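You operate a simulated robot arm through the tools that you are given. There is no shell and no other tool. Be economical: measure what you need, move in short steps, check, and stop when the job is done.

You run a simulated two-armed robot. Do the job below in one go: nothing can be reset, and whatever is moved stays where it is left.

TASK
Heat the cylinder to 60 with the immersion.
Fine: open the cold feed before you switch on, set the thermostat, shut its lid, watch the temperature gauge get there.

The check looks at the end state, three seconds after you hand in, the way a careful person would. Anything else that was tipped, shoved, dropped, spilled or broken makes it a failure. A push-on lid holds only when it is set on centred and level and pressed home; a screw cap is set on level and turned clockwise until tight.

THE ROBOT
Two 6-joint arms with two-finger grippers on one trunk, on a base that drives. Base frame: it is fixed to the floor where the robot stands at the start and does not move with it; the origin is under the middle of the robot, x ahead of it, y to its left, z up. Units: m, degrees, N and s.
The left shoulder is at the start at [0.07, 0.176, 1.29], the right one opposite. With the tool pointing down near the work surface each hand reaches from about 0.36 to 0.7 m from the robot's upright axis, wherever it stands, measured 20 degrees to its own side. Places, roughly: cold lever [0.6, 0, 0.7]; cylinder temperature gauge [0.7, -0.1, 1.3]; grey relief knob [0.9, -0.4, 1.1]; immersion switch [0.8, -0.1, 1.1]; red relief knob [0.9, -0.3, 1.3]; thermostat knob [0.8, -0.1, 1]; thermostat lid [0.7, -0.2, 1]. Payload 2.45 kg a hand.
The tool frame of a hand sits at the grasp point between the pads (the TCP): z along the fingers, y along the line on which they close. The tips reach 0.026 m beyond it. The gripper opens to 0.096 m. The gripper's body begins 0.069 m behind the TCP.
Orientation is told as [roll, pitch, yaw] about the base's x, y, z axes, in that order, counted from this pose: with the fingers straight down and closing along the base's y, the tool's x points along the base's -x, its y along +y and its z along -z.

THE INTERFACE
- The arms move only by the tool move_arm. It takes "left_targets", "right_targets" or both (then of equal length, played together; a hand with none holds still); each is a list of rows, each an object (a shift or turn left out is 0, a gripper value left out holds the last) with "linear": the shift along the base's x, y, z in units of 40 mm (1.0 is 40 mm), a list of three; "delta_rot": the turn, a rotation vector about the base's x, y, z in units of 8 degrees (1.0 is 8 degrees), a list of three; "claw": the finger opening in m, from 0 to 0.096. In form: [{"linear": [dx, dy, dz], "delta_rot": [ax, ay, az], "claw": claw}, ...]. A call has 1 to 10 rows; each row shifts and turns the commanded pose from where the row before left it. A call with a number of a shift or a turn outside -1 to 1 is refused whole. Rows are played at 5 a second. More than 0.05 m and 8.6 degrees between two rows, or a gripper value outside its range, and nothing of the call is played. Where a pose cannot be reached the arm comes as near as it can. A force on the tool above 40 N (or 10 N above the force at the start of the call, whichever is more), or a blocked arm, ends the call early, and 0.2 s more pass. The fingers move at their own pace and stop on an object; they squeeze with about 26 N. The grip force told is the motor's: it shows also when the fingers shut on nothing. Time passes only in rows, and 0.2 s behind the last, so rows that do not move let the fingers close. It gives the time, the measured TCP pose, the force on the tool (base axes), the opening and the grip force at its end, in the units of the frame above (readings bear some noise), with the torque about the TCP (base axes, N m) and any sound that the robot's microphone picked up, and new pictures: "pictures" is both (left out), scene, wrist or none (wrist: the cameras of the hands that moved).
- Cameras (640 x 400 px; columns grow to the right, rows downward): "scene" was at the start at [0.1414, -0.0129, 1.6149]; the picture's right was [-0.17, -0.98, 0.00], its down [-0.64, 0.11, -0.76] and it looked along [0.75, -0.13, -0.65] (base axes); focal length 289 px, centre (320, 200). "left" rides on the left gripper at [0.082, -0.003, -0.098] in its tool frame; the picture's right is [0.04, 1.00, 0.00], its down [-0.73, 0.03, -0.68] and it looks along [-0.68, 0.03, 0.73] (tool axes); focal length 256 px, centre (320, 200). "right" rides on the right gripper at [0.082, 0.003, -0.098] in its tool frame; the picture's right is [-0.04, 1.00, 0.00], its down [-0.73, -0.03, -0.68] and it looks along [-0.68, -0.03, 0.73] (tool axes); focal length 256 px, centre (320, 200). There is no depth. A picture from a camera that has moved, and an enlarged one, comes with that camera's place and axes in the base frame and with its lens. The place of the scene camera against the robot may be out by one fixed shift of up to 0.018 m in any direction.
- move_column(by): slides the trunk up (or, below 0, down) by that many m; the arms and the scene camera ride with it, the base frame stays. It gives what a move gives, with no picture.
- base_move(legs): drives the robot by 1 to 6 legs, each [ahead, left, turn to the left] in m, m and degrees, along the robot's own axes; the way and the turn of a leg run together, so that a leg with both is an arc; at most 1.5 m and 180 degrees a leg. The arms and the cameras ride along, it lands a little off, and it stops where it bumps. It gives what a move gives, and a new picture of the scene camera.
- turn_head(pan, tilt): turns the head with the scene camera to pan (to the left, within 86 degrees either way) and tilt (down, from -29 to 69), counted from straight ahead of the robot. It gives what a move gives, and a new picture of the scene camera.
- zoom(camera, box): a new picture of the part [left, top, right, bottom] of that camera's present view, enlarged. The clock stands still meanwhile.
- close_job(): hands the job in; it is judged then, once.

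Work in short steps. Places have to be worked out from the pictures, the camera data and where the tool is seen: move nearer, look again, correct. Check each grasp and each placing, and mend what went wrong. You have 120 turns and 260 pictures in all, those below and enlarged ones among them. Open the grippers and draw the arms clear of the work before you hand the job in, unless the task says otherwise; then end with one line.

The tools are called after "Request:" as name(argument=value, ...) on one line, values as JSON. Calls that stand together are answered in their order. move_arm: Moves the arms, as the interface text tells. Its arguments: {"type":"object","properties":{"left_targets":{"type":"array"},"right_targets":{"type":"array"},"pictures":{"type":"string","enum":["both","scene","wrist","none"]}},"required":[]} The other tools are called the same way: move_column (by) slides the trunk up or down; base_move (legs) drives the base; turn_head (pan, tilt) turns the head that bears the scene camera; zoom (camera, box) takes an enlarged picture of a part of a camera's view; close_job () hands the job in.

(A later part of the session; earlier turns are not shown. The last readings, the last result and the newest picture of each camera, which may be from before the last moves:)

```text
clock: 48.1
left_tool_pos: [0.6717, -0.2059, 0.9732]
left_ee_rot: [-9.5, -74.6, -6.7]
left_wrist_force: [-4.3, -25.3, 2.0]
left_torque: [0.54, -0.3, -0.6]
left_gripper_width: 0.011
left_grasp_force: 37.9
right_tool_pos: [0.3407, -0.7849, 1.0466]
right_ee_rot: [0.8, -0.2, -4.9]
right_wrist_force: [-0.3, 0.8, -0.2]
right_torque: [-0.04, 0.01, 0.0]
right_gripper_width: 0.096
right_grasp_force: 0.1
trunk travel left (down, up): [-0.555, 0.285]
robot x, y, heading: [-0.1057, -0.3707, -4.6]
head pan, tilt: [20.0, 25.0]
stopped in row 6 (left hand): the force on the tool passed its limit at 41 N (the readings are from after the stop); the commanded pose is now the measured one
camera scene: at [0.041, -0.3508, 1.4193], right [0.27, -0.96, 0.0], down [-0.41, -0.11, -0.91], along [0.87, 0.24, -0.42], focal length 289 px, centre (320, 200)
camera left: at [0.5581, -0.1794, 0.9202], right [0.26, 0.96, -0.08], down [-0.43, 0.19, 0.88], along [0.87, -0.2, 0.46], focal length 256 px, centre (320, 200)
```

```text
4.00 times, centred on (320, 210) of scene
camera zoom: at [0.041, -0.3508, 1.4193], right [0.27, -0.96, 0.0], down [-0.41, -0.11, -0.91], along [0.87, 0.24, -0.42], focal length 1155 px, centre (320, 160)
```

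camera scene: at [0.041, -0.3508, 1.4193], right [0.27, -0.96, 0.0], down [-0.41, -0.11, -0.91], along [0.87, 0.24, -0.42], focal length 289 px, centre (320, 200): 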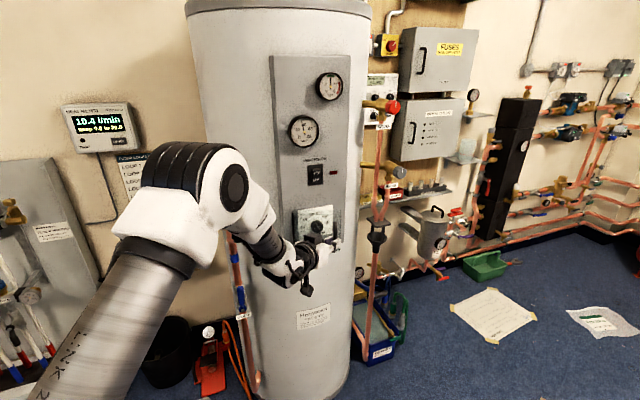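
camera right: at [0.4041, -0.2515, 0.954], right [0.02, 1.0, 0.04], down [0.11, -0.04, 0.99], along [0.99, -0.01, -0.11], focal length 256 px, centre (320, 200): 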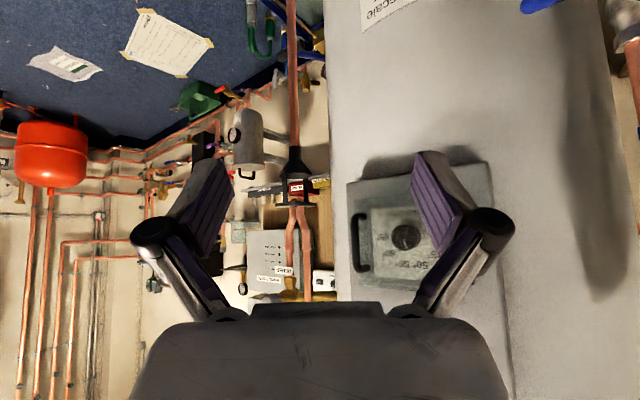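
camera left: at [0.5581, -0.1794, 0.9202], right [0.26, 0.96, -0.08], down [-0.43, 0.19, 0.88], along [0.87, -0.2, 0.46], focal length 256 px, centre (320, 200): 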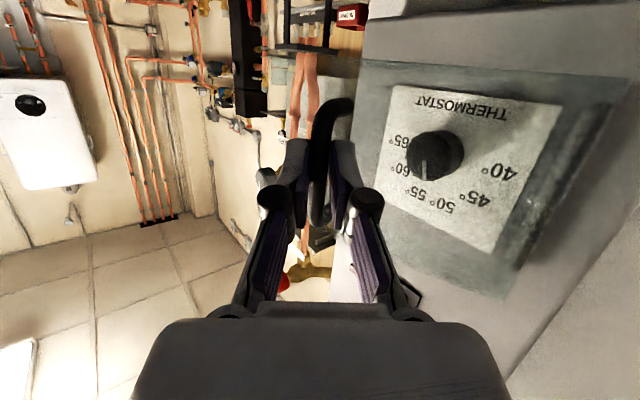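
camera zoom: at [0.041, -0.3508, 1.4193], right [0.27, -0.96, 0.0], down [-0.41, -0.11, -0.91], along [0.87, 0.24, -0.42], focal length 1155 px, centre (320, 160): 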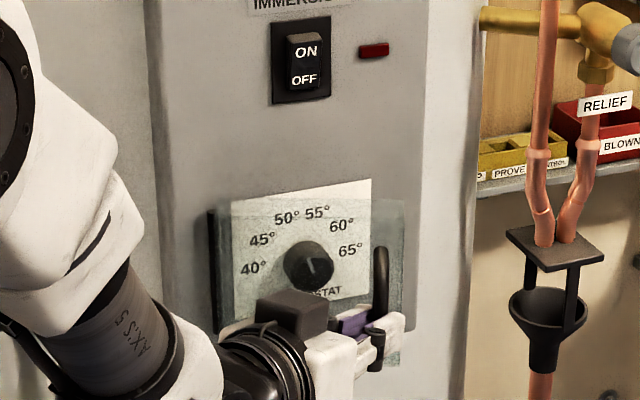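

The lid swings (about 25° open). I keep following the arc, with the hinge taken at about (0.70, -0.08).

Request:
move_arm(left_targets=[{"linear": [-0.3, -0.05, 0]}, {"linear": [-0.35, 0.1, 0]}, {"linear": [-0.35, 0.15, 0]}, {"linear": [-0.35, 0.2, 0]}, {"linear": [-0.3, 0.25, 0]}, {"linear": [-0.3, 0.3, 0]}], pictures="both")

Request:
zoom(camera="scene", box=[260, 160, 380, 260])

```text
clock: 49.5
left_tool_pos: [0.6249, -0.1889, 0.9742]
left_ee_rot: [-13.4, -73.4, -2.8]
left_wrist_force: [5.2, 7.4, -22.7]
left_torque: [0.62, 0.61, 0.19]
left_gripper_width: 0.0114
left_grasp_force: 38.5
left hand out of reach, approached as far as the arm can: row 4, 5, 6
right_tool_pos: [0.3468, -0.7798, 1.0457]
right_ee_rot: [0.6, 0.1, -4.8]
right_wrist_force: [0.1, -0.6, 0.4]
right_torque: [0.04, -0.03, 0.0]
right_gripper_width: 0.0959
right_grasp_force: 0.1
trunk travel left (down, up): [-0.555, 0.285]
robot x, y, heading: [-0.104, -0.3689, -4.5]
head pan, tilt: [20.0, 25.0]
camera scene: at [0.0477, -0.3461, 1.4178], right [0.27, -0.96, 0.0], down [-0.41, -0.12, -0.9], along [0.87, 0.24, -0.43], focal length 289 px, centre (320, 200)
camera left: at [0.5095, -0.163, 0.9238], right [0.26, 0.96, -0.1], down [-0.41, 0.2, 0.89], along [0.88, -0.19, 0.44], focal length 256 px, centre (320, 200)
```

scene: 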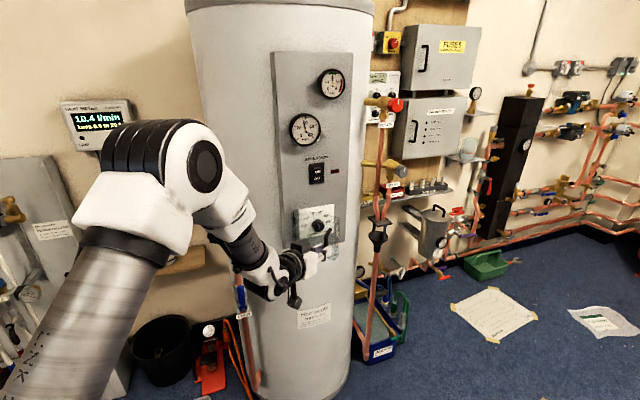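
left: 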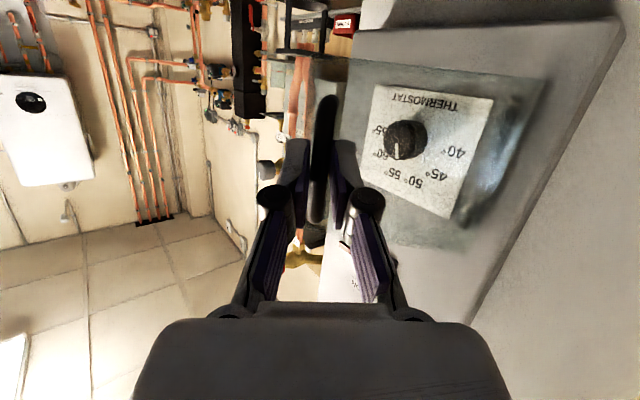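

```text
4.00 times, centred on (320, 210) of scene
camera zoom: at [0.0477, -0.3461, 1.4178], right [0.27, -0.96, 0.0], down [-0.41, -0.12, -0.9], along [0.87, 0.24, -0.43], focal length 1155 px, centre (320, 160)
```

zoom: 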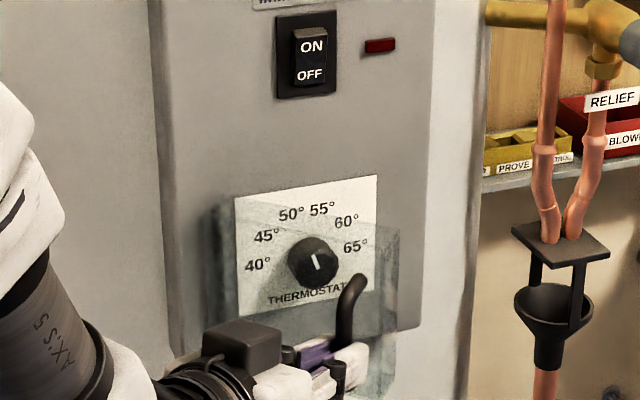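

The lid is about 50° open and the arm is folded to its limit. I release the bar and withdraw, then I'll push the lid further open from behind.

Request:
move_arm(left_targets=[{"claw": 0.04}, {}, {"linear": [-0.5, 0.05, 0.1]}, {"linear": [-0.6, 0.1, 0.1]}, {"linear": [-0.6, 0, 0.1]}], pictures="wrist")

Request:
zoom(camera="scene", box=[260, 160, 380, 260])

```text
clock: 50.7
left_tool_pos: [0.5694, -0.2096, 1.0056]
left_ee_rot: [-12.9, -74.1, -3.7]
left_wrist_force: [-0.7, 0.1, 0.2]
left_torque: [0.01, 0.0, 0.0]
left_gripper_width: 0.04
left_grasp_force: 0.1
left hand out of reach, approached as far as the arm can: row 3, 4, 5
right_tool_pos: [0.3421, -0.7832, 1.0462]
right_ee_rot: [0.8, -0.3, -4.8]
right_wrist_force: [0.2, 0.1, 0.2]
right_torque: [-0.02, -0.02, 0.02]
right_gripper_width: 0.0961
right_grasp_force: 0.0
trunk travel left (down, up): [-0.555, 0.285]
robot x, y, heading: [-0.1043, -0.3705, -4.6]
head pan, tilt: [20.0, 25.0]
camera left: at [0.4557, -0.1825, 0.9531], right [0.27, 0.96, -0.1], down [-0.42, 0.21, 0.88], along [0.87, -0.19, 0.46], focal length 256 px, centre (320, 200)
```

left: 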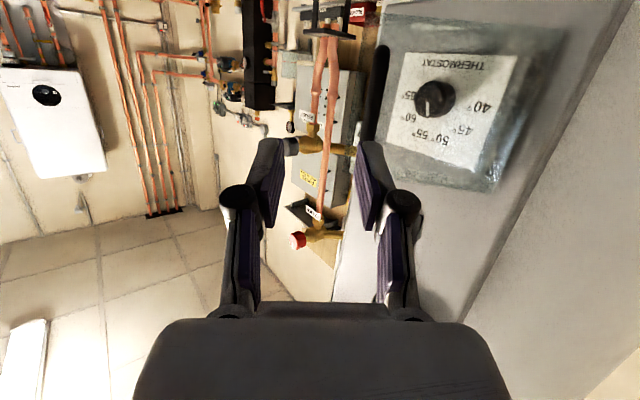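

```text
4.00 times, centred on (320, 210) of scene
camera zoom: at [0.0408, -0.3488, 1.4191], right [0.27, -0.96, 0.0], down [-0.41, -0.11, -0.91], along [0.87, 0.24, -0.42], focal length 1155 px, centre (320, 160)
```

zoom: 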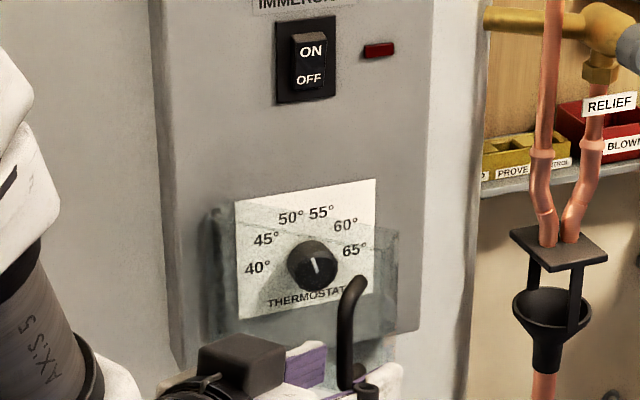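

The lid stays put. I close the fingers, go round to its right side, and push its inner face toward +y.

Request:
move_arm(left_targets=[{"linear": [0, -0.8, -0.2], "claw": 0}, {"linear": [0, -0.8, -0.3]}, {"linear": [0.8, 0, -0.2]}, {"linear": [0.8, 0, 0]}, {"linear": [0.5, 0, 0]}, {}], pictures="wrist")

Request:
zoom(camera="scene", box=[260, 160, 380, 260])

```text
clock: 52.0
left_tool_pos: [0.6694, -0.2263, 0.9899]
left_ee_rot: [-8.3, -74.1, -8.3]
left_wrist_force: [-9.2, -26.5, 0.7]
left_torque: [0.06, 0.0, 0.09]
left_gripper_width: 0.0
left_grasp_force: 25.7
left hand out of reach, approached as far as the arm can: row 1, 2, 3
right_tool_pos: [0.3403, -0.7866, 1.0467]
right_ee_rot: [1.0, -0.1, -5.1]
right_wrist_force: [-0.6, 1.3, -0.6]
right_torque: [-0.01, -0.02, -0.02]
right_gripper_width: 0.0958
right_grasp_force: 0.0
trunk travel left (down, up): [-0.555, 0.285]
robot x, y, heading: [-0.1003, -0.3733, -4.5]
head pan, tilt: [20.0, 25.0]
stopped in row 6 (left hand): the force on the tool passed its limit at 45 N (the readings are from after the stop); the commanded pose is now the measured one
camera left: at [0.5553, -0.1986, 0.9388], right [0.27, 0.96, -0.08], down [-0.42, 0.19, 0.89], along [0.87, -0.21, 0.45], focal length 256 px, centre (320, 200)
```

left: 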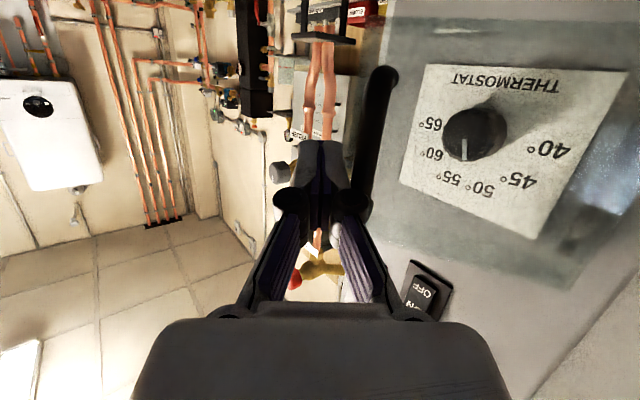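

```text
4.00 times, centred on (320, 210) of scene
camera zoom: at [0.0411, -0.3525, 1.4195], right [0.26, -0.96, 0.0], down [-0.41, -0.11, -0.91], along [0.87, 0.24, -0.42], focal length 1155 px, centre (320, 160)
```

zoom: 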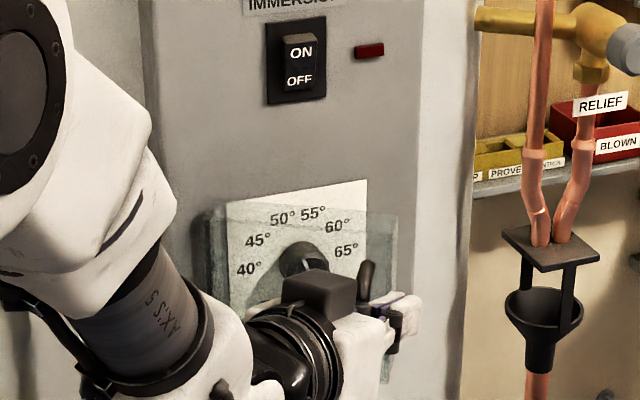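

The hand did not get far enough right and is pressing on the handle from the right side. I withdraw straight back, then turn the robot to the right to give the left arm room.

Request:
move_arm(left_targets=[{"linear": [-0.2, -0.3, 0]}, {"linear": [-0.6, 0, 0]}, {"linear": [-0.7, 0, 0]}, {"linear": [-0.7, 0, 0]}, {"linear": [-0.4, 0, 0]}], pictures="none")

Request:
base_move(legs=[[0.0, 0, -12]])

Request:
zoom(camera="left", box=[120, 0, 640, 325])

```text
clock: 53.1
left_tool_pos: [0.574, -0.2136, 0.9968]
left_ee_rot: [-11.1, -73.7, -5.7]
left_wrist_force: [-0.8, 0.5, 0.3]
left_torque: [0.01, -0.01, 0.06]
left_gripper_width: 0.0
left_grasp_force: 25.7
left hand out of reach, approached as far as the arm can: row 3, 4, 5
right_tool_pos: [0.3418, -0.7843, 1.0451]
right_ee_rot: [0.8, -0.1, -4.8]
right_wrist_force: [-1.0, 0.2, -0.3]
right_torque: [0.01, 0.02, 0.0]
right_gripper_width: 0.0963
right_grasp_force: 0.0
trunk travel left (down, up): [-0.555, 0.285]
robot x, y, heading: [-0.1051, -0.3727, -4.7]
head pan, tilt: [20.0, 25.0]
```

```text
clock: 54.3
left_tool_pos: [0.5917, -0.3607, 0.9968]
left_ee_rot: [-11.4, -73.6, -17.9]
left_wrist_force: [-0.4, -1.0, -0.4]
left_torque: [-0.03, 0.0, 0.0]
left_gripper_width: 0.0
left_grasp_force: 25.7
right_tool_pos: [0.2472, -0.8685, 1.0463]
right_ee_rot: [0.8, -0.2, -17.1]
right_wrist_force: [-0.2, 0.4, -0.4]
right_torque: [-0.01, 0.01, 0.01]
right_gripper_width: 0.0959
right_grasp_force: 0.0
trunk travel left (down, up): [-0.555, 0.285]
robot x, y, heading: [-0.1058, -0.3723, -16.7]
head pan, tilt: [20.0, 25.0]
camera scene: at [0.0437, -0.3788, 1.419], right [0.06, -1.0, 0.0], down [-0.42, -0.02, -0.91], along [0.9, 0.05, -0.42], focal length 289 px, centre (320, 200)
```

scene: 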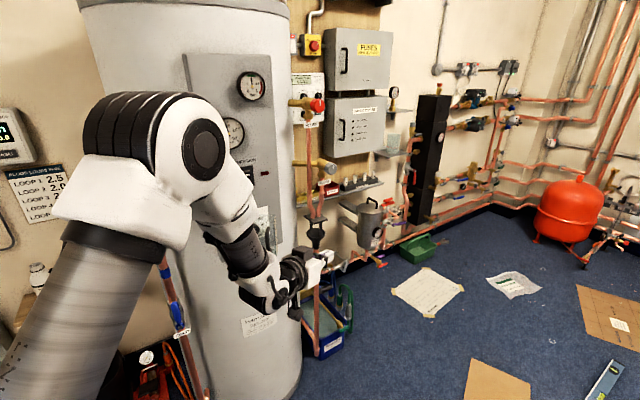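

```text
1.23 times, centred on (380, 162) of left
camera zoom: at [0.4866, -0.3091, 0.9459], right [0.47, 0.88, -0.09], down [-0.36, 0.29, 0.89], along [0.81, -0.38, 0.45], focal length 315 px, centre (246, 246)
```

zoom: 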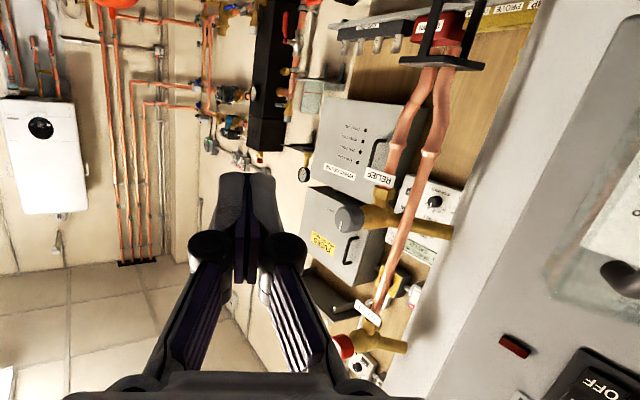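

The base turned; the left hand is now right of the panel with room. I turn the hand back toward the panel and pan the head to see.

Request:
move_arm(left_targets=[{"linear": [0, 0.4, -0.1], "delta_rot": [0, 0, 1]}, {"linear": [0.2, 0.5, -0.1], "delta_rot": [0, 0, 1]}, {"linear": [0.4, 0.5, 0]}, {}], pictures="wrist")

Request:
turn_head(pan=28, tilt=28)

Request:
zoom(camera="scene", box=[240, 100, 400, 240])

```text
clock: 55.3
left_tool_pos: [0.6441, -0.3185, 1.0058]
left_ee_rot: [-20.9, -72.1, -4.8]
left_wrist_force: [0.0, -1.4, -0.6]
left_torque: [0.0, 0.0, 0.03]
left_gripper_width: 0.0
left_grasp_force: 25.8
left hand out of reach, approached as far as the arm can: row 1, 2, 3
right_tool_pos: [0.2462, -0.8689, 1.0466]
right_ee_rot: [0.8, -0.3, -17.1]
right_wrist_force: [0.6, -0.4, -0.1]
right_torque: [0.05, -0.03, 0.0]
right_gripper_width: 0.0957
right_grasp_force: 0.1
trunk travel left (down, up): [-0.555, 0.285]
robot x, y, heading: [-0.1022, -0.3709, -16.8]
head pan, tilt: [20.0, 25.0]
camera left: at [0.5332, -0.2763, 0.9572], right [0.4, 0.9, -0.15], down [-0.34, 0.3, 0.89], along [0.85, -0.31, 0.43], focal length 256 px, centre (320, 200)
```

left: 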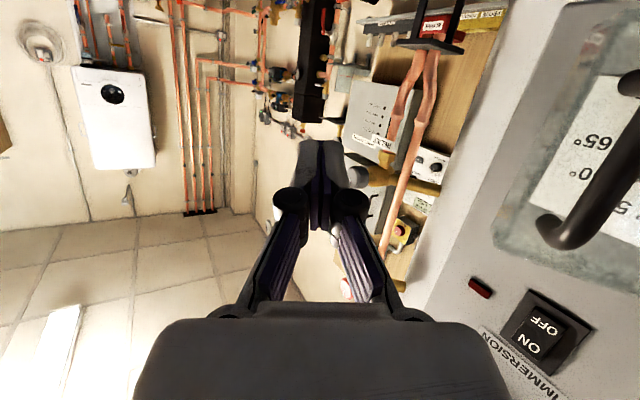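

```text
clock: 56.0
left_tool_pos: [0.6437, -0.3186, 1.0052]
left_ee_rot: [-21.0, -72.1, -4.8]
left_wrist_force: [-0.1, -0.4, -0.1]
left_torque: [-0.03, 0.01, -0.01]
left_gripper_width: 0.0
left_grasp_force: 25.7
right_tool_pos: [0.2448, -0.8675, 1.046]
right_ee_rot: [0.7, -0.2, -17.1]
right_wrist_force: [-0.7, -0.1, 0.9]
right_torque: [0.02, -0.03, 0.01]
right_gripper_width: 0.0962
right_grasp_force: 0.1
trunk travel left (down, up): [-0.555, 0.285]
robot x, y, heading: [-0.1019, -0.3703, -16.7]
head pan, tilt: [28.0, 28.0]
camera scene: at [0.0411, -0.3663, 1.4142], right [0.2, -0.98, 0.0], down [-0.46, -0.09, -0.88], along [0.87, 0.17, -0.47], focal length 289 px, centre (320, 200)
```

scene: 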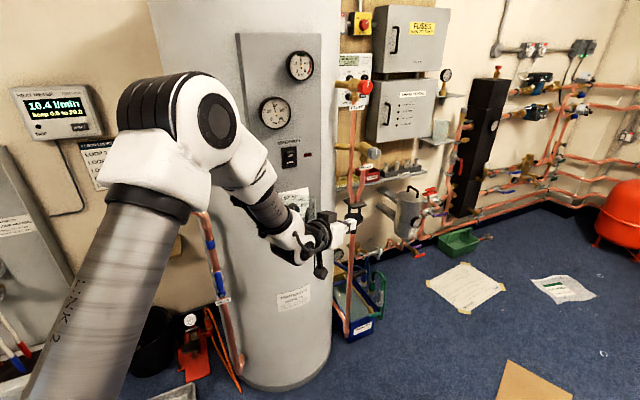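

```text
2.86 times, centred on (320, 170) of scene
camera zoom: at [0.0411, -0.3663, 1.4142], right [0.2, -0.98, 0.0], down [-0.46, -0.09, -0.88], along [0.87, 0.17, -0.47], focal length 825 px, centre (320, 286)
```

zoom: 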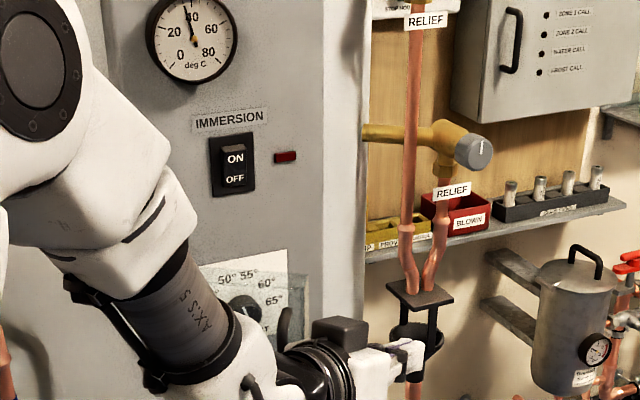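

Pushing end-on from here would not open the lid; better to re-grip the handle with the base further back, so the arm has room to pull. I drive back and slightly left.

Request:
base_move(legs=[[-0.125, 0.03, 0]])

Request:
turn_head(pan=32, tilt=28)

Request:
zoom(camera="left", box=[120, 0, 640, 325])

```text
clock: 57.3
left_tool_pos: [0.5458, -0.2829, 1.0077]
left_ee_rot: [-20.7, -72.2, -9.7]
left_wrist_force: [-1.5, 2.9, 0.1]
left_torque: [-0.03, -0.03, -0.04]
left_gripper_width: 0.0001
left_grasp_force: 26.4
right_tool_pos: [0.1057, -0.7996, 1.047]
right_ee_rot: [0.9, -0.2, -21.6]
right_wrist_force: [1.1, 1.6, 0.7]
right_torque: [-0.04, 0.15, 0.04]
right_gripper_width: 0.096
right_grasp_force: 0.0
trunk travel left (down, up): [-0.555, 0.285]
robot x, y, heading: [-0.2008, -0.2757, -21.3]
head pan, tilt: [28.0, 28.0]
camera scene: at [-0.0587, -0.2832, 1.4143], right [0.12, -0.99, 0.0], down [-0.47, -0.05, -0.88], along [0.88, 0.1, -0.47], focal length 289 px, centre (320, 200)
```

scene: 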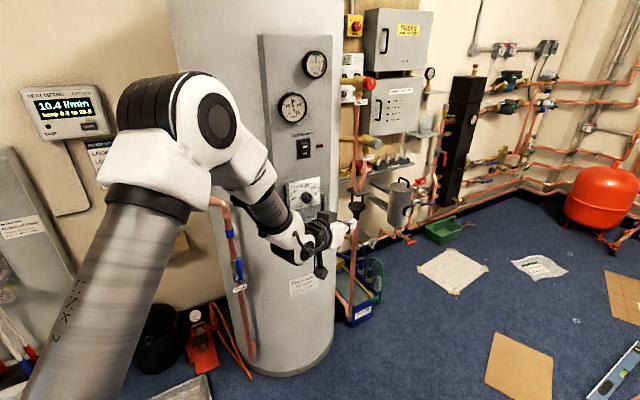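

```text
clock: 58.0
left_tool_pos: [0.5479, -0.2804, 1.0079]
left_ee_rot: [-21.0, -72.2, -9.2]
left_wrist_force: [-1.3, 0.6, -0.2]
left_torque: [0.0, 0.05, -0.01]
left_gripper_width: 0.0001
left_grasp_force: 25.4
right_tool_pos: [0.1064, -0.7982, 1.0481]
right_ee_rot: [0.8, -0.3, -21.6]
right_wrist_force: [0.2, 0.9, 0.0]
right_torque: [0.01, -0.01, -0.03]
right_gripper_width: 0.096
right_grasp_force: 0.0
trunk travel left (down, up): [-0.555, 0.285]
robot x, y, heading: [-0.2015, -0.2723, -21.3]
head pan, tilt: [32.0, 28.0]
camera scene: at [-0.0596, -0.2734, 1.4144], right [0.19, -0.98, 0.0], down [-0.46, -0.09, -0.88], along [0.87, 0.16, -0.47], focal length 289 px, centre (320, 200)
```

scene: 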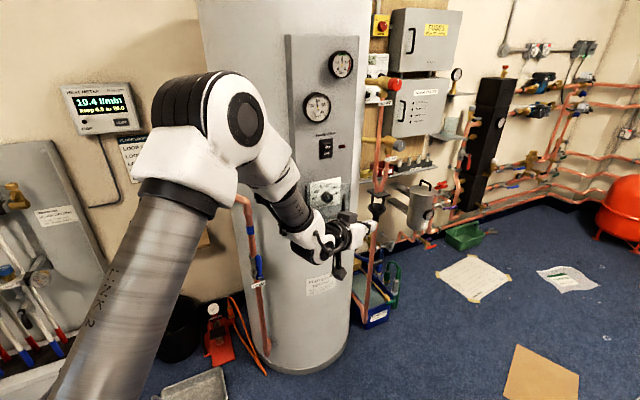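

```text
1.23 times, centred on (380, 162) of left
camera zoom: at [0.4398, -0.2298, 0.9582], right [0.47, 0.87, -0.15], down [-0.32, 0.33, 0.89], along [0.82, -0.37, 0.43], focal length 315 px, centre (246, 246)
```

zoom: 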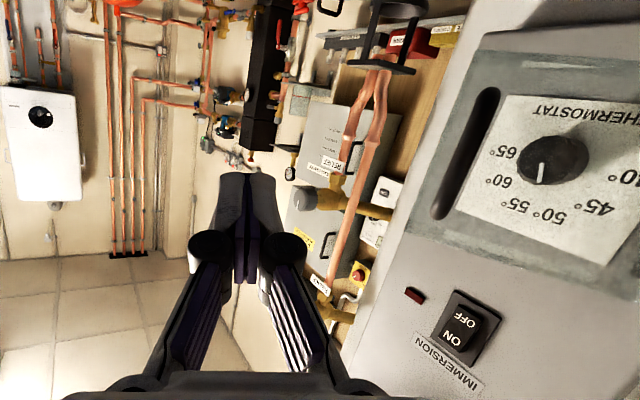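

Knob pointer is near 55. I triangulate the handle bar at about (0.69, -0.203, 0.97); I go to a pre-grasp point 8 cm back along the tool axis with open fingers.

Request:
move_arm(left_targets=[{"linear": [0, 0.8, 0], "claw": 0.06}, {"linear": [0.3, 0.8, -0.1]}, {"linear": [0.8, 0.8, -0.15]}, {"linear": [0.8, 0.5, -0.1]}, {}], pictures="both")

```text
clock: 59.2
left_tool_pos: [0.6495, -0.1841, 0.999]
left_ee_rot: [-20.9, -72.1, -9.4]
left_wrist_force: [-0.1, 0.3, -0.3]
left_torque: [-0.01, -0.02, 0.03]
left_gripper_width: 0.06
left_grasp_force: 0.0
left hand out of reach, approached as far as the arm can: row 1, 2
right_tool_pos: [0.1073, -0.7977, 1.0466]
right_ee_rot: [0.9, -0.1, -21.5]
right_wrist_force: [-0.2, 0.5, -0.2]
right_torque: [0.0, -0.02, 0.0]
right_gripper_width: 0.0963
right_grasp_force: 0.1
trunk travel left (down, up): [-0.555, 0.285]
robot x, y, heading: [-0.2036, -0.2771, -21.3]
head pan, tilt: [32.0, 28.0]
camera scene: at [-0.0583, -0.2747, 1.4142], right [0.19, -0.98, 0.0], down [-0.46, -0.09, -0.88], along [0.87, 0.16, -0.47], focal length 289 px, centre (320, 200)
camera left: at [0.5416, -0.1332, 0.9501], right [0.47, 0.87, -0.15], down [-0.32, 0.33, 0.89], along [0.82, -0.38, 0.43], focal length 256 px, centre (320, 200)
```

scene: 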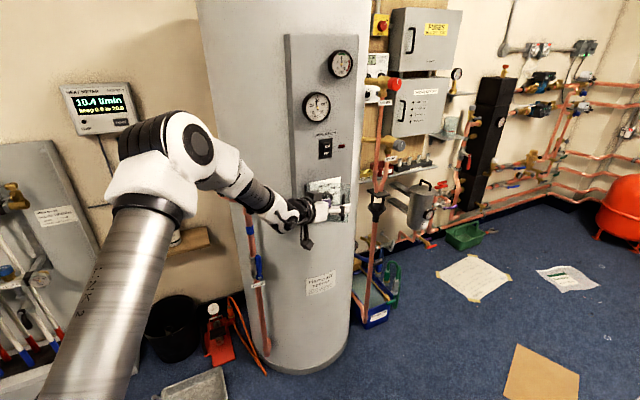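
left: 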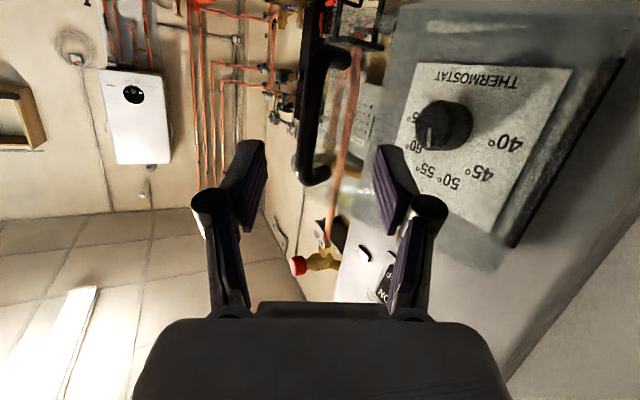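

The bar is between the fingers, about 5 cm ahead. I advance and grip it.

Request:
move_arm(left_targets=[{"linear": [0.4, -0.3, -0.3]}, {"linear": [0.5, -0.35, -0.3]}, {"linear": [0.2, -0.1, -0.05]}, {"claw": 0}, {}, {}], pictures="wrist")

```text
clock: 60.6
left_tool_pos: [0.6937, -0.2082, 0.9728]
left_ee_rot: [-21.6, -72.2, -8.6]
left_wrist_force: [3.1, 22.6, 3.8]
left_torque: [1.12, -0.3, 0.22]
left_gripper_width: 0.0117
left_grasp_force: 38.9
right_tool_pos: [0.1069, -0.7943, 1.0496]
right_ee_rot: [0.6, -0.1, -21.6]
right_wrist_force: [0.3, -0.3, -0.2]
right_torque: [-0.01, -0.01, 0.03]
right_gripper_width: 0.0959
right_grasp_force: 0.1
trunk travel left (down, up): [-0.555, 0.285]
robot x, y, heading: [-0.2012, -0.2738, -21.2]
head pan, tilt: [32.0, 28.0]
camera left: at [0.5864, -0.1588, 0.9229], right [0.47, 0.87, -0.15], down [-0.32, 0.33, 0.89], along [0.82, -0.37, 0.43], focal length 256 px, centre (320, 200)
```

left: 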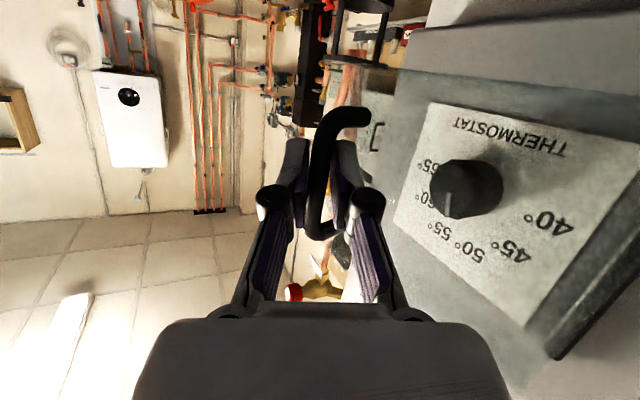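

Gripped again. I pull along the arc in six small steps, turning the wrist slightly with the lid.

Request:
move_arm(left_targets=[{"linear": [-0.45, 0.13, 0], "delta_rot": [0, 0, -0.3]}, {"linear": [-0.5, 0.13, 0], "delta_rot": [0, 0, -0.4]}, {"linear": [-0.42, 0.19, 0], "delta_rot": [0, 0, -0.4]}, {"linear": [-0.4, 0.22, 0], "delta_rot": [0, 0, -0.4]}, {"linear": [-0.36, 0.28, 0], "delta_rot": [0, 0, -0.4]}, {"linear": [-0.33, 0.32, 0], "delta_rot": [0, 0, -0.4]}], pictures="wrist")

Request:
zoom(camera="scene", box=[260, 120, 400, 240])

```text
clock: 61.5
left_tool_pos: [0.6334, -0.1843, 0.9711]
left_ee_rot: [-21.4, -72.4, -18.4]
left_wrist_force: [11.1, 16.9, -2.1]
left_torque: [0.88, -0.58, 0.28]
left_gripper_width: 0.012
left_grasp_force: 38.7
right_tool_pos: [0.1107, -0.7963, 1.0458]
right_ee_rot: [0.6, 0.0, -21.5]
right_wrist_force: [0.9, -0.6, 0.5]
right_torque: [0.04, 0.01, -0.01]
right_gripper_width: 0.0958
right_grasp_force: 0.1
trunk travel left (down, up): [-0.555, 0.285]
robot x, y, heading: [-0.2032, -0.2749, -21.3]
head pan, tilt: [32.0, 28.0]
stopped in row 4 (left hand): the force on the tool passed its limit at 42 N (the readings are from after the stop); the commanded pose is now the measured one
camera left: at [0.5366, -0.1168, 0.9224], right [0.61, 0.78, -0.15], down [-0.26, 0.38, 0.89], along [0.74, -0.5, 0.44], focal length 256 px, centre (320, 200)
```

left: 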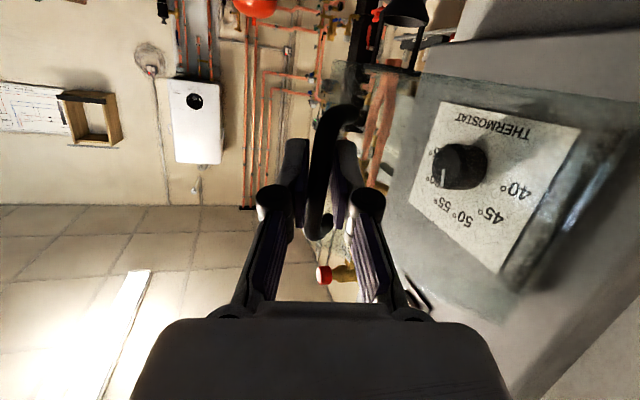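

```text
3.33 times, centred on (330, 180) of scene
camera zoom: at [-0.0554, -0.2727, 1.4136], right [0.19, -0.98, 0.0], down [-0.46, -0.09, -0.88], along [0.87, 0.17, -0.47], focal length 962 px, centre (287, 267)
```

zoom: 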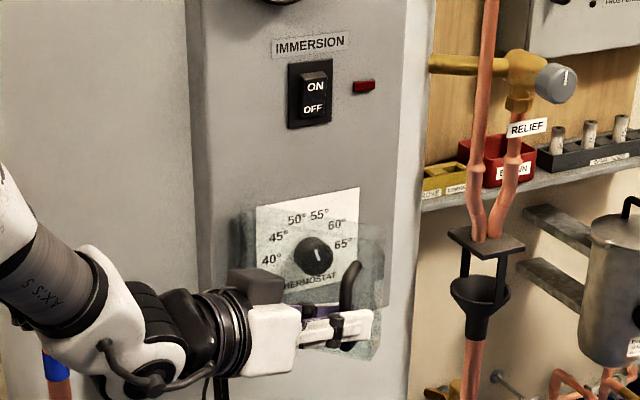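

About 40° open; the force shows I was pulling outward. I continue with a tighter arc.

Request:
move_arm(left_targets=[{"linear": [-0.4, 0.55, 0], "delta_rot": [0, 0, -0.4]}, {"linear": [-0.22, 0.26, 0], "delta_rot": [0, 0, -0.4]}, {"linear": [-0.2, 0.28, 0], "delta_rot": [0, 0, -0.4]}, {"linear": [-0.16, 0.3, 0], "delta_rot": [0, 0, -0.4]}, {"linear": [-0.14, 0.32, 0], "delta_rot": [0, 0, -0.4]}, {"linear": [-0.1, 0.32, 0], "delta_rot": [0, 0, -0.4]}, {"linear": [-0.05, 0.34, 0], "delta_rot": [0, 0, -0.4]}, {"linear": [0, 0.34, 0]}], pictures="wrist")

Request:
zoom(camera="scene", box=[260, 120, 400, 240])

```text
clock: 63.3
left_tool_pos: [0.5823, -0.0787, 0.9742]
left_ee_rot: [-21.5, -72.5, -41.2]
left_wrist_force: [6.1, 0.4, -2.8]
left_torque: [0.34, -1.0, -0.02]
left_gripper_width: 0.0121
left_grasp_force: 39.2
right_tool_pos: [0.1083, -0.797, 1.0476]
right_ee_rot: [0.8, -0.1, -21.7]
right_wrist_force: [0.4, -0.6, 0.3]
right_torque: [0.0, 0.01, 0.02]
right_gripper_width: 0.0962
right_grasp_force: 0.1
trunk travel left (down, up): [-0.555, 0.285]
robot x, y, heading: [-0.1995, -0.2731, -21.0]
head pan, tilt: [32.0, 28.0]
camera left: at [0.5187, 0.0207, 0.9232], right [0.87, 0.48, -0.15], down [-0.1, 0.45, 0.89], along [0.49, -0.75, 0.44], focal length 256 px, centre (320, 200)
```

left: 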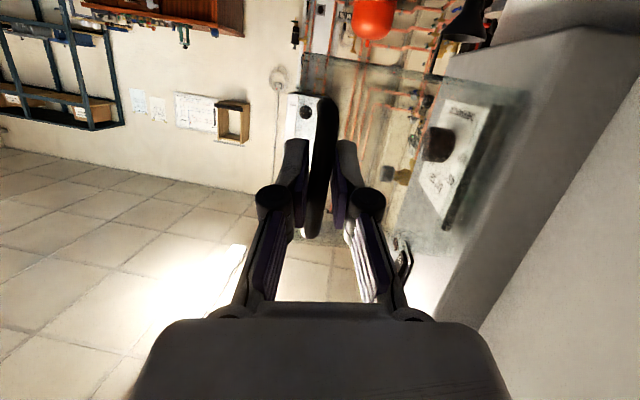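

```text
3.33 times, centred on (330, 180) of scene
camera zoom: at [-0.0565, -0.2736, 1.4142], right [0.19, -0.98, 0.0], down [-0.46, -0.09, -0.88], along [0.87, 0.17, -0.47], focal length 962 px, centre (287, 267)
```

zoom: 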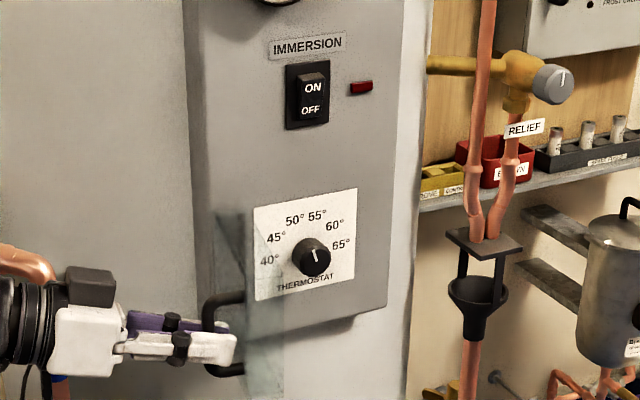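

The lid is ~100° open and gripped. I carry on a bit further, watching the force.

Request:
move_arm(left_targets=[{"linear": [0.02, 0.32, 0], "delta_rot": [0, 0, -0.5]}, {"linear": [0.03, 0.32, 0], "delta_rot": [0, 0, -0.5]}, {"linear": [0.08, 0.31, 0], "delta_rot": [0, 0, -0.5]}, {"linear": [0.1, 0.31, 0], "delta_rot": [0, 0, -0.5]}, {"linear": [0.14, 0.29, 0], "delta_rot": [0, 0, -0.5]}, {"linear": [0.16, 0.29, 0], "delta_rot": [0, 0, -0.5]}], pictures="both")

Request:
zoom(camera="scene", box=[240, 120, 380, 240])

```text
clock: 64.5
left_tool_pos: [0.587, -0.0315, 0.9758]
left_ee_rot: [-22.7, -72.4, -59.3]
left_wrist_force: [-17.4, -21.6, 4.4]
left_torque: [-0.74, -0.98, -0.41]
left_gripper_width: 0.0131
left_grasp_force: 39.7
right_tool_pos: [0.1045, -0.7995, 1.048]
right_ee_rot: [0.9, -0.4, -21.8]
right_wrist_force: [0.5, 0.6, 1.1]
right_torque: [-0.06, 0.01, -0.01]
right_gripper_width: 0.0961
right_grasp_force: 0.0
trunk travel left (down, up): [-0.555, 0.285]
robot x, y, heading: [-0.2012, -0.2778, -21.5]
head pan, tilt: [32.0, 28.0]
stopped in row 5 (left hand): the force on the tool passed its limit at 119 N (the readings are from after the stop); the commanded pose is now the measured one
camera scene: at [-0.0616, -0.2763, 1.415], right [0.18, -0.98, 0.0], down [-0.46, -0.09, -0.88], along [0.87, 0.16, -0.47], focal length 289 px, centre (320, 200)
camera left: at [0.5599, 0.0832, 0.9256], right [0.97, 0.17, -0.15], down [0.06, 0.46, 0.89], along [0.22, -0.87, 0.44], focal length 256 px, centre (320, 200)
```

scene: 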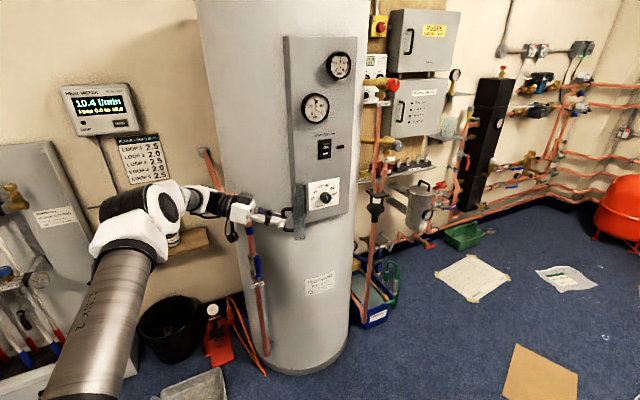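
left: 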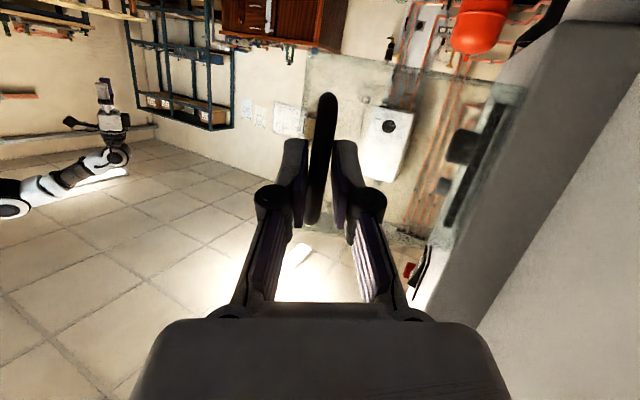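

```text
3.33 times, centred on (310, 180) of scene
camera zoom: at [-0.0616, -0.2763, 1.415], right [0.18, -0.98, 0.0], down [-0.46, -0.09, -0.88], along [0.87, 0.16, -0.47], focal length 962 px, centre (353, 267)
```

zoom: 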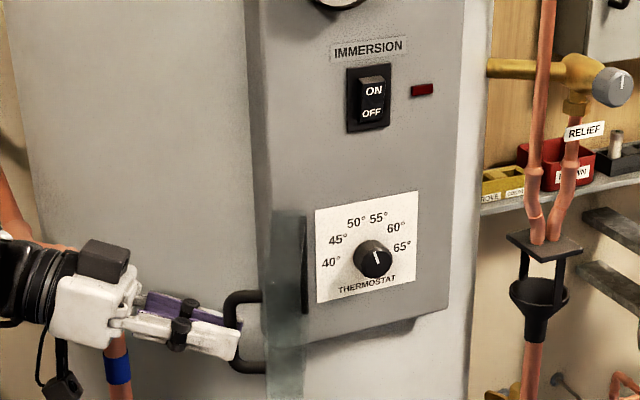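

The lid reached its end stop, about 120° open. I release the bar, back off along the fingers, then swing the hand out toward the robot.

Request:
move_arm(left_targets=[{"claw": 0.045}, {}, {"linear": [-0.1, 0.6, 0.2]}, {"linear": [-0.2, 0.7, 0.2]}, {"linear": [-0.9, 0.2, 0.1]}, {"linear": [-1, 0, 0]}], pictures="wrist")

Request:
zoom(camera="scene", box=[240, 120, 380, 240])

```text
clock: 65.8
left_tool_pos: [0.5031, 0.0346, 0.9937]
left_ee_rot: [-22.9, -72.3, -58.6]
left_wrist_force: [-0.7, -0.3, -0.5]
left_torque: [0.0, 0.02, 0.02]
left_gripper_width: 0.045
left_grasp_force: 0.0
right_tool_pos: [0.1045, -0.7971, 1.0479]
right_ee_rot: [0.7, -0.4, -21.8]
right_wrist_force: [0.5, -0.4, -0.4]
right_torque: [-0.03, 0.0, 0.01]
right_gripper_width: 0.0959
right_grasp_force: 0.2
trunk travel left (down, up): [-0.555, 0.285]
robot x, y, heading: [-0.2, -0.275, -21.3]
head pan, tilt: [32.0, 28.0]
camera left: at [0.4732, 0.1492, 0.9431], right [0.97, 0.17, -0.16], down [0.06, 0.46, 0.89], along [0.23, -0.87, 0.44], focal length 256 px, centre (320, 200)
```

left: 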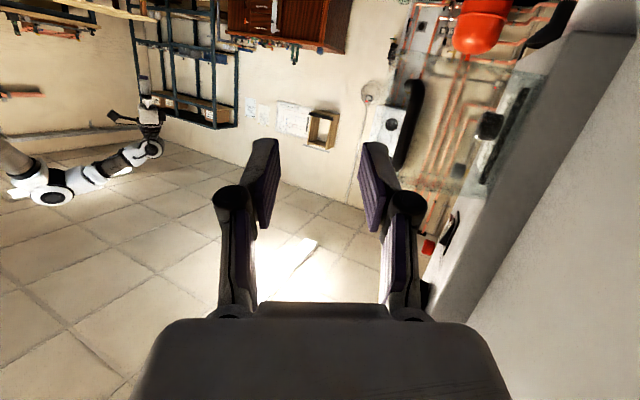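

```text
3.33 times, centred on (310, 180) of scene
camera zoom: at [-0.0594, -0.2728, 1.4144], right [0.18, -0.98, 0.0], down [-0.46, -0.09, -0.88], along [0.87, 0.16, -0.47], focal length 962 px, centre (353, 267)
```

zoom: 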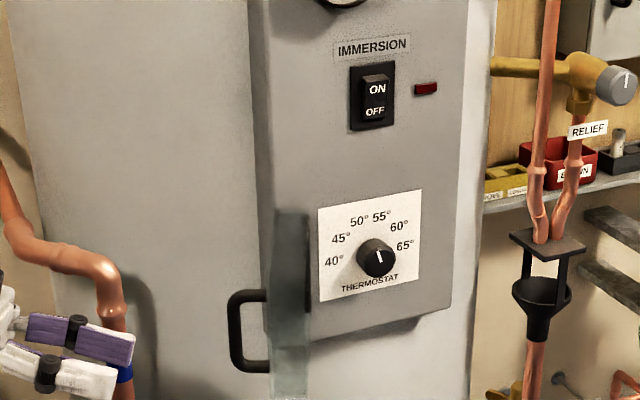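

The dial is exposed. I swing the hand back to point forward and pull it away from the lid before repositioning the base.

Request:
move_arm(left_targets=[{"linear": [-0.5, 0.5, 0.5], "delta_rot": [0, 0, 1]}, {"linear": [-0.5, 0.5, 0.5], "delta_rot": [0, 0, 1]}, {"linear": [-0.5, 0.3, 0.3], "delta_rot": [0, 0, 1]}, {"linear": [0, 0, 0], "delta_rot": [0, 0, 1]}, {"linear": [0, 0, 0], "delta_rot": [0, 0, 1]}, {"linear": [0, 0, 0], "delta_rot": [0, 0, 1]}, {}], pictures="scene")

```text
clock: 67.5
left_tool_pos: [0.5924, 0.0783, 1.0261]
left_ee_rot: [-23.1, -72.1, -10.4]
left_wrist_force: [0.5, 0.5, -0.2]
left_torque: [0.03, -0.03, 0.0]
left_gripper_width: 0.0449
left_grasp_force: 0.2
left hand out of reach, approached as far as the arm can: row 1, 2, 3, 4, 5, 6
right_tool_pos: [0.1075, -0.7991, 1.0466]
right_ee_rot: [0.7, -0.1, -21.7]
right_wrist_force: [-0.1, 0.0, -0.2]
right_torque: [0.02, 0.01, -0.02]
right_gripper_width: 0.0958
right_grasp_force: 0.1
trunk travel left (down, up): [-0.555, 0.285]
robot x, y, heading: [-0.2017, -0.2754, -21.1]
head pan, tilt: [32.0, 28.0]
camera scene: at [-0.0575, -0.2746, 1.4142], right [0.19, -0.98, 0.0], down [-0.46, -0.09, -0.88], along [0.87, 0.16, -0.47], focal length 289 px, centre (320, 200)
```

scene: 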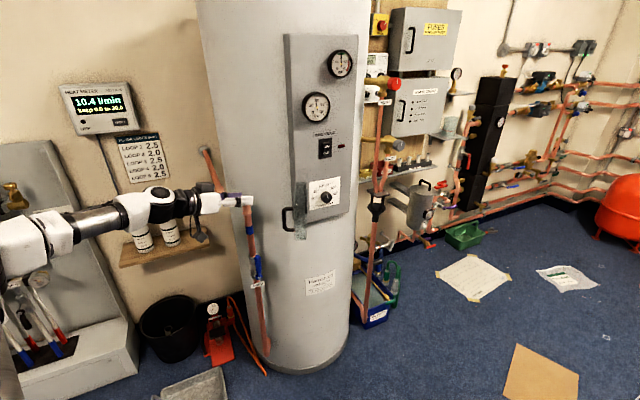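

The arm swung outward. I raise the hand above the lid and bring it back in front of the robot before moving the base.

Request:
move_arm(left_targets=[{"linear": [-0.6, 0, 0.8]}, {"linear": [-0.8, -0.3, 0.8]}, {"linear": [-0.6, -0.6, 0.8]}, {"linear": [0, -1, 0]}, {"linear": [0, -1, 0]}, {"linear": [0, -1, 0]}, {"linear": [0, -1, 0]}, {"linear": [0, -1, 0]}, {"linear": [0, -0.5, 0]}, {}], pictures="scene")

```text
clock: 69.7
left_tool_pos: [0.5917, -0.1966, 1.1126]
left_ee_rot: [-22.9, -72.1, -10.4]
left_wrist_force: [0.2, -0.2, 0.2]
left_torque: [-0.02, 0.03, -0.02]
left_gripper_width: 0.045
left_grasp_force: 0.1
left hand out of reach, approached as far as the arm can: row 1, 2, 3
right_tool_pos: [0.106, -0.7981, 1.0469]
right_ee_rot: [0.8, -0.2, -21.8]
right_wrist_force: [-0.1, -0.5, 0.2]
right_torque: [0.0, -0.01, -0.01]
right_gripper_width: 0.0959
right_grasp_force: 0.0
trunk travel left (down, up): [-0.555, 0.285]
robot x, y, heading: [-0.2022, -0.2777, -21.6]
head pan, tilt: [32.0, 28.0]
camera scene: at [-0.0578, -0.2742, 1.4142], right [0.19, -0.98, 0.0], down [-0.46, -0.09, -0.88], along [0.87, 0.16, -0.47], focal length 289 px, centre (320, 200)
```

scene: 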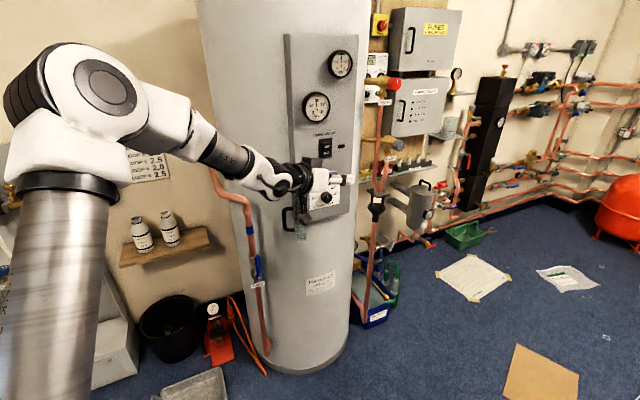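

I turn the base back to about -4° heading and move it forward and right to the pose where the tool lined up well with the panel.

Request:
base_move(legs=[[0.02, 0, 17], [0.06, 0, 0], [0, -0.09, 0]])

Request:
turn_head(pan=20, tilt=27)

Request:
zoom(camera="left", box=[120, 0, 640, 325])

```text
clock: 72.4
left_tool_pos: [0.6275, -0.0876, 1.1119]
left_ee_rot: [-23.0, -72.2, 3.6]
left_wrist_force: [0.2, 0.4, 0.1]
left_torque: [0.01, -0.04, 0.01]
left_gripper_width: 0.045
left_grasp_force: 0.0
right_tool_pos: [0.3046, -0.7879, 1.0472]
right_ee_rot: [0.9, -0.2, -7.6]
right_wrist_force: [0.0, -0.3, 1.2]
right_torque: [0.01, 0.0, 0.02]
right_gripper_width: 0.0963
right_grasp_force: 0.1
trunk travel left (down, up): [-0.555, 0.285]
robot x, y, heading: [-0.1229, -0.3557, -7.3]
head pan, tilt: [32.0, 28.0]
stopped in leg 3: the robot was blocked; the commanded pose is now the measured one
camera scene: at [0.0176, -0.3215, 1.4141], right [0.42, -0.91, 0.0], down [-0.43, -0.2, -0.88], along [0.8, 0.37, -0.47], focal length 289 px, centre (320, 200)
```

scene: 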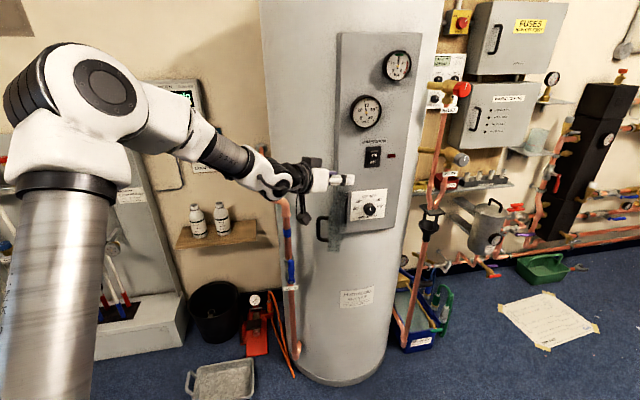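

```text
clock: 73.2
left_tool_pos: [0.6282, -0.0877, 1.1118]
left_ee_rot: [-22.8, -72.2, 3.4]
left_wrist_force: [-0.1, -1.0, -0.5]
left_torque: [0.02, 0.0, 0.0]
left_gripper_width: 0.0451
left_grasp_force: 0.1
right_tool_pos: [0.3044, -0.7881, 1.0462]
right_ee_rot: [0.8, -0.2, -7.6]
right_wrist_force: [0.3, -0.7, 0.0]
right_torque: [0.02, 0.02, 0.04]
right_gripper_width: 0.0962
right_grasp_force: 0.0
trunk travel left (down, up): [-0.555, 0.285]
robot x, y, heading: [-0.1245, -0.3578, -7.0]
head pan, tilt: [20.0, 27.0]
camera scene: at [0.0235, -0.34, 1.4158], right [0.22, -0.97, 0.0], down [-0.44, -0.1, -0.89], along [0.87, 0.2, -0.45], focal length 289 px, centre (320, 200)
```

scene: 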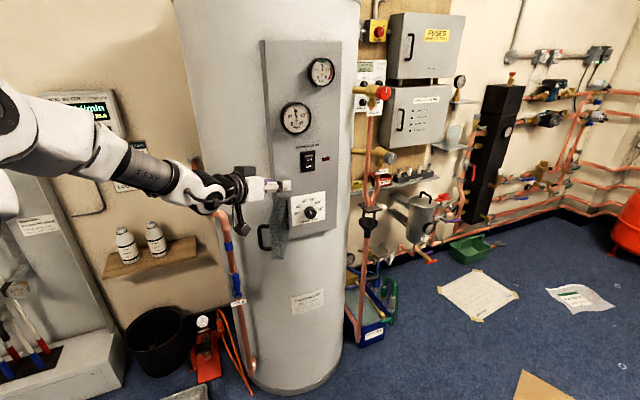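

```text
1.23 times, centred on (380, 162) of left
camera zoom: at [0.513, -0.0583, 1.0629], right [0.3, 0.94, -0.16], down [-0.38, 0.27, 0.89], along [0.88, -0.21, 0.44], focal length 315 px, centre (246, 246)
```

zoom: 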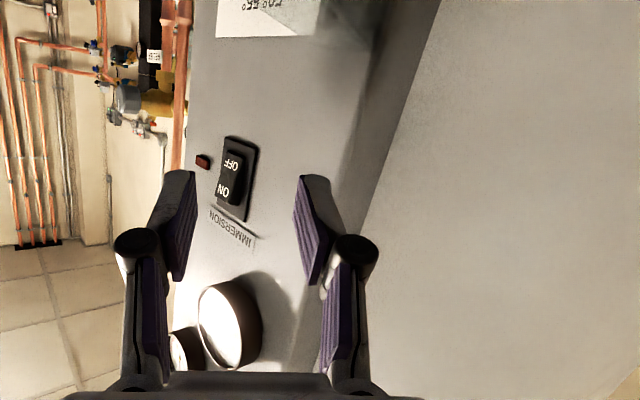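

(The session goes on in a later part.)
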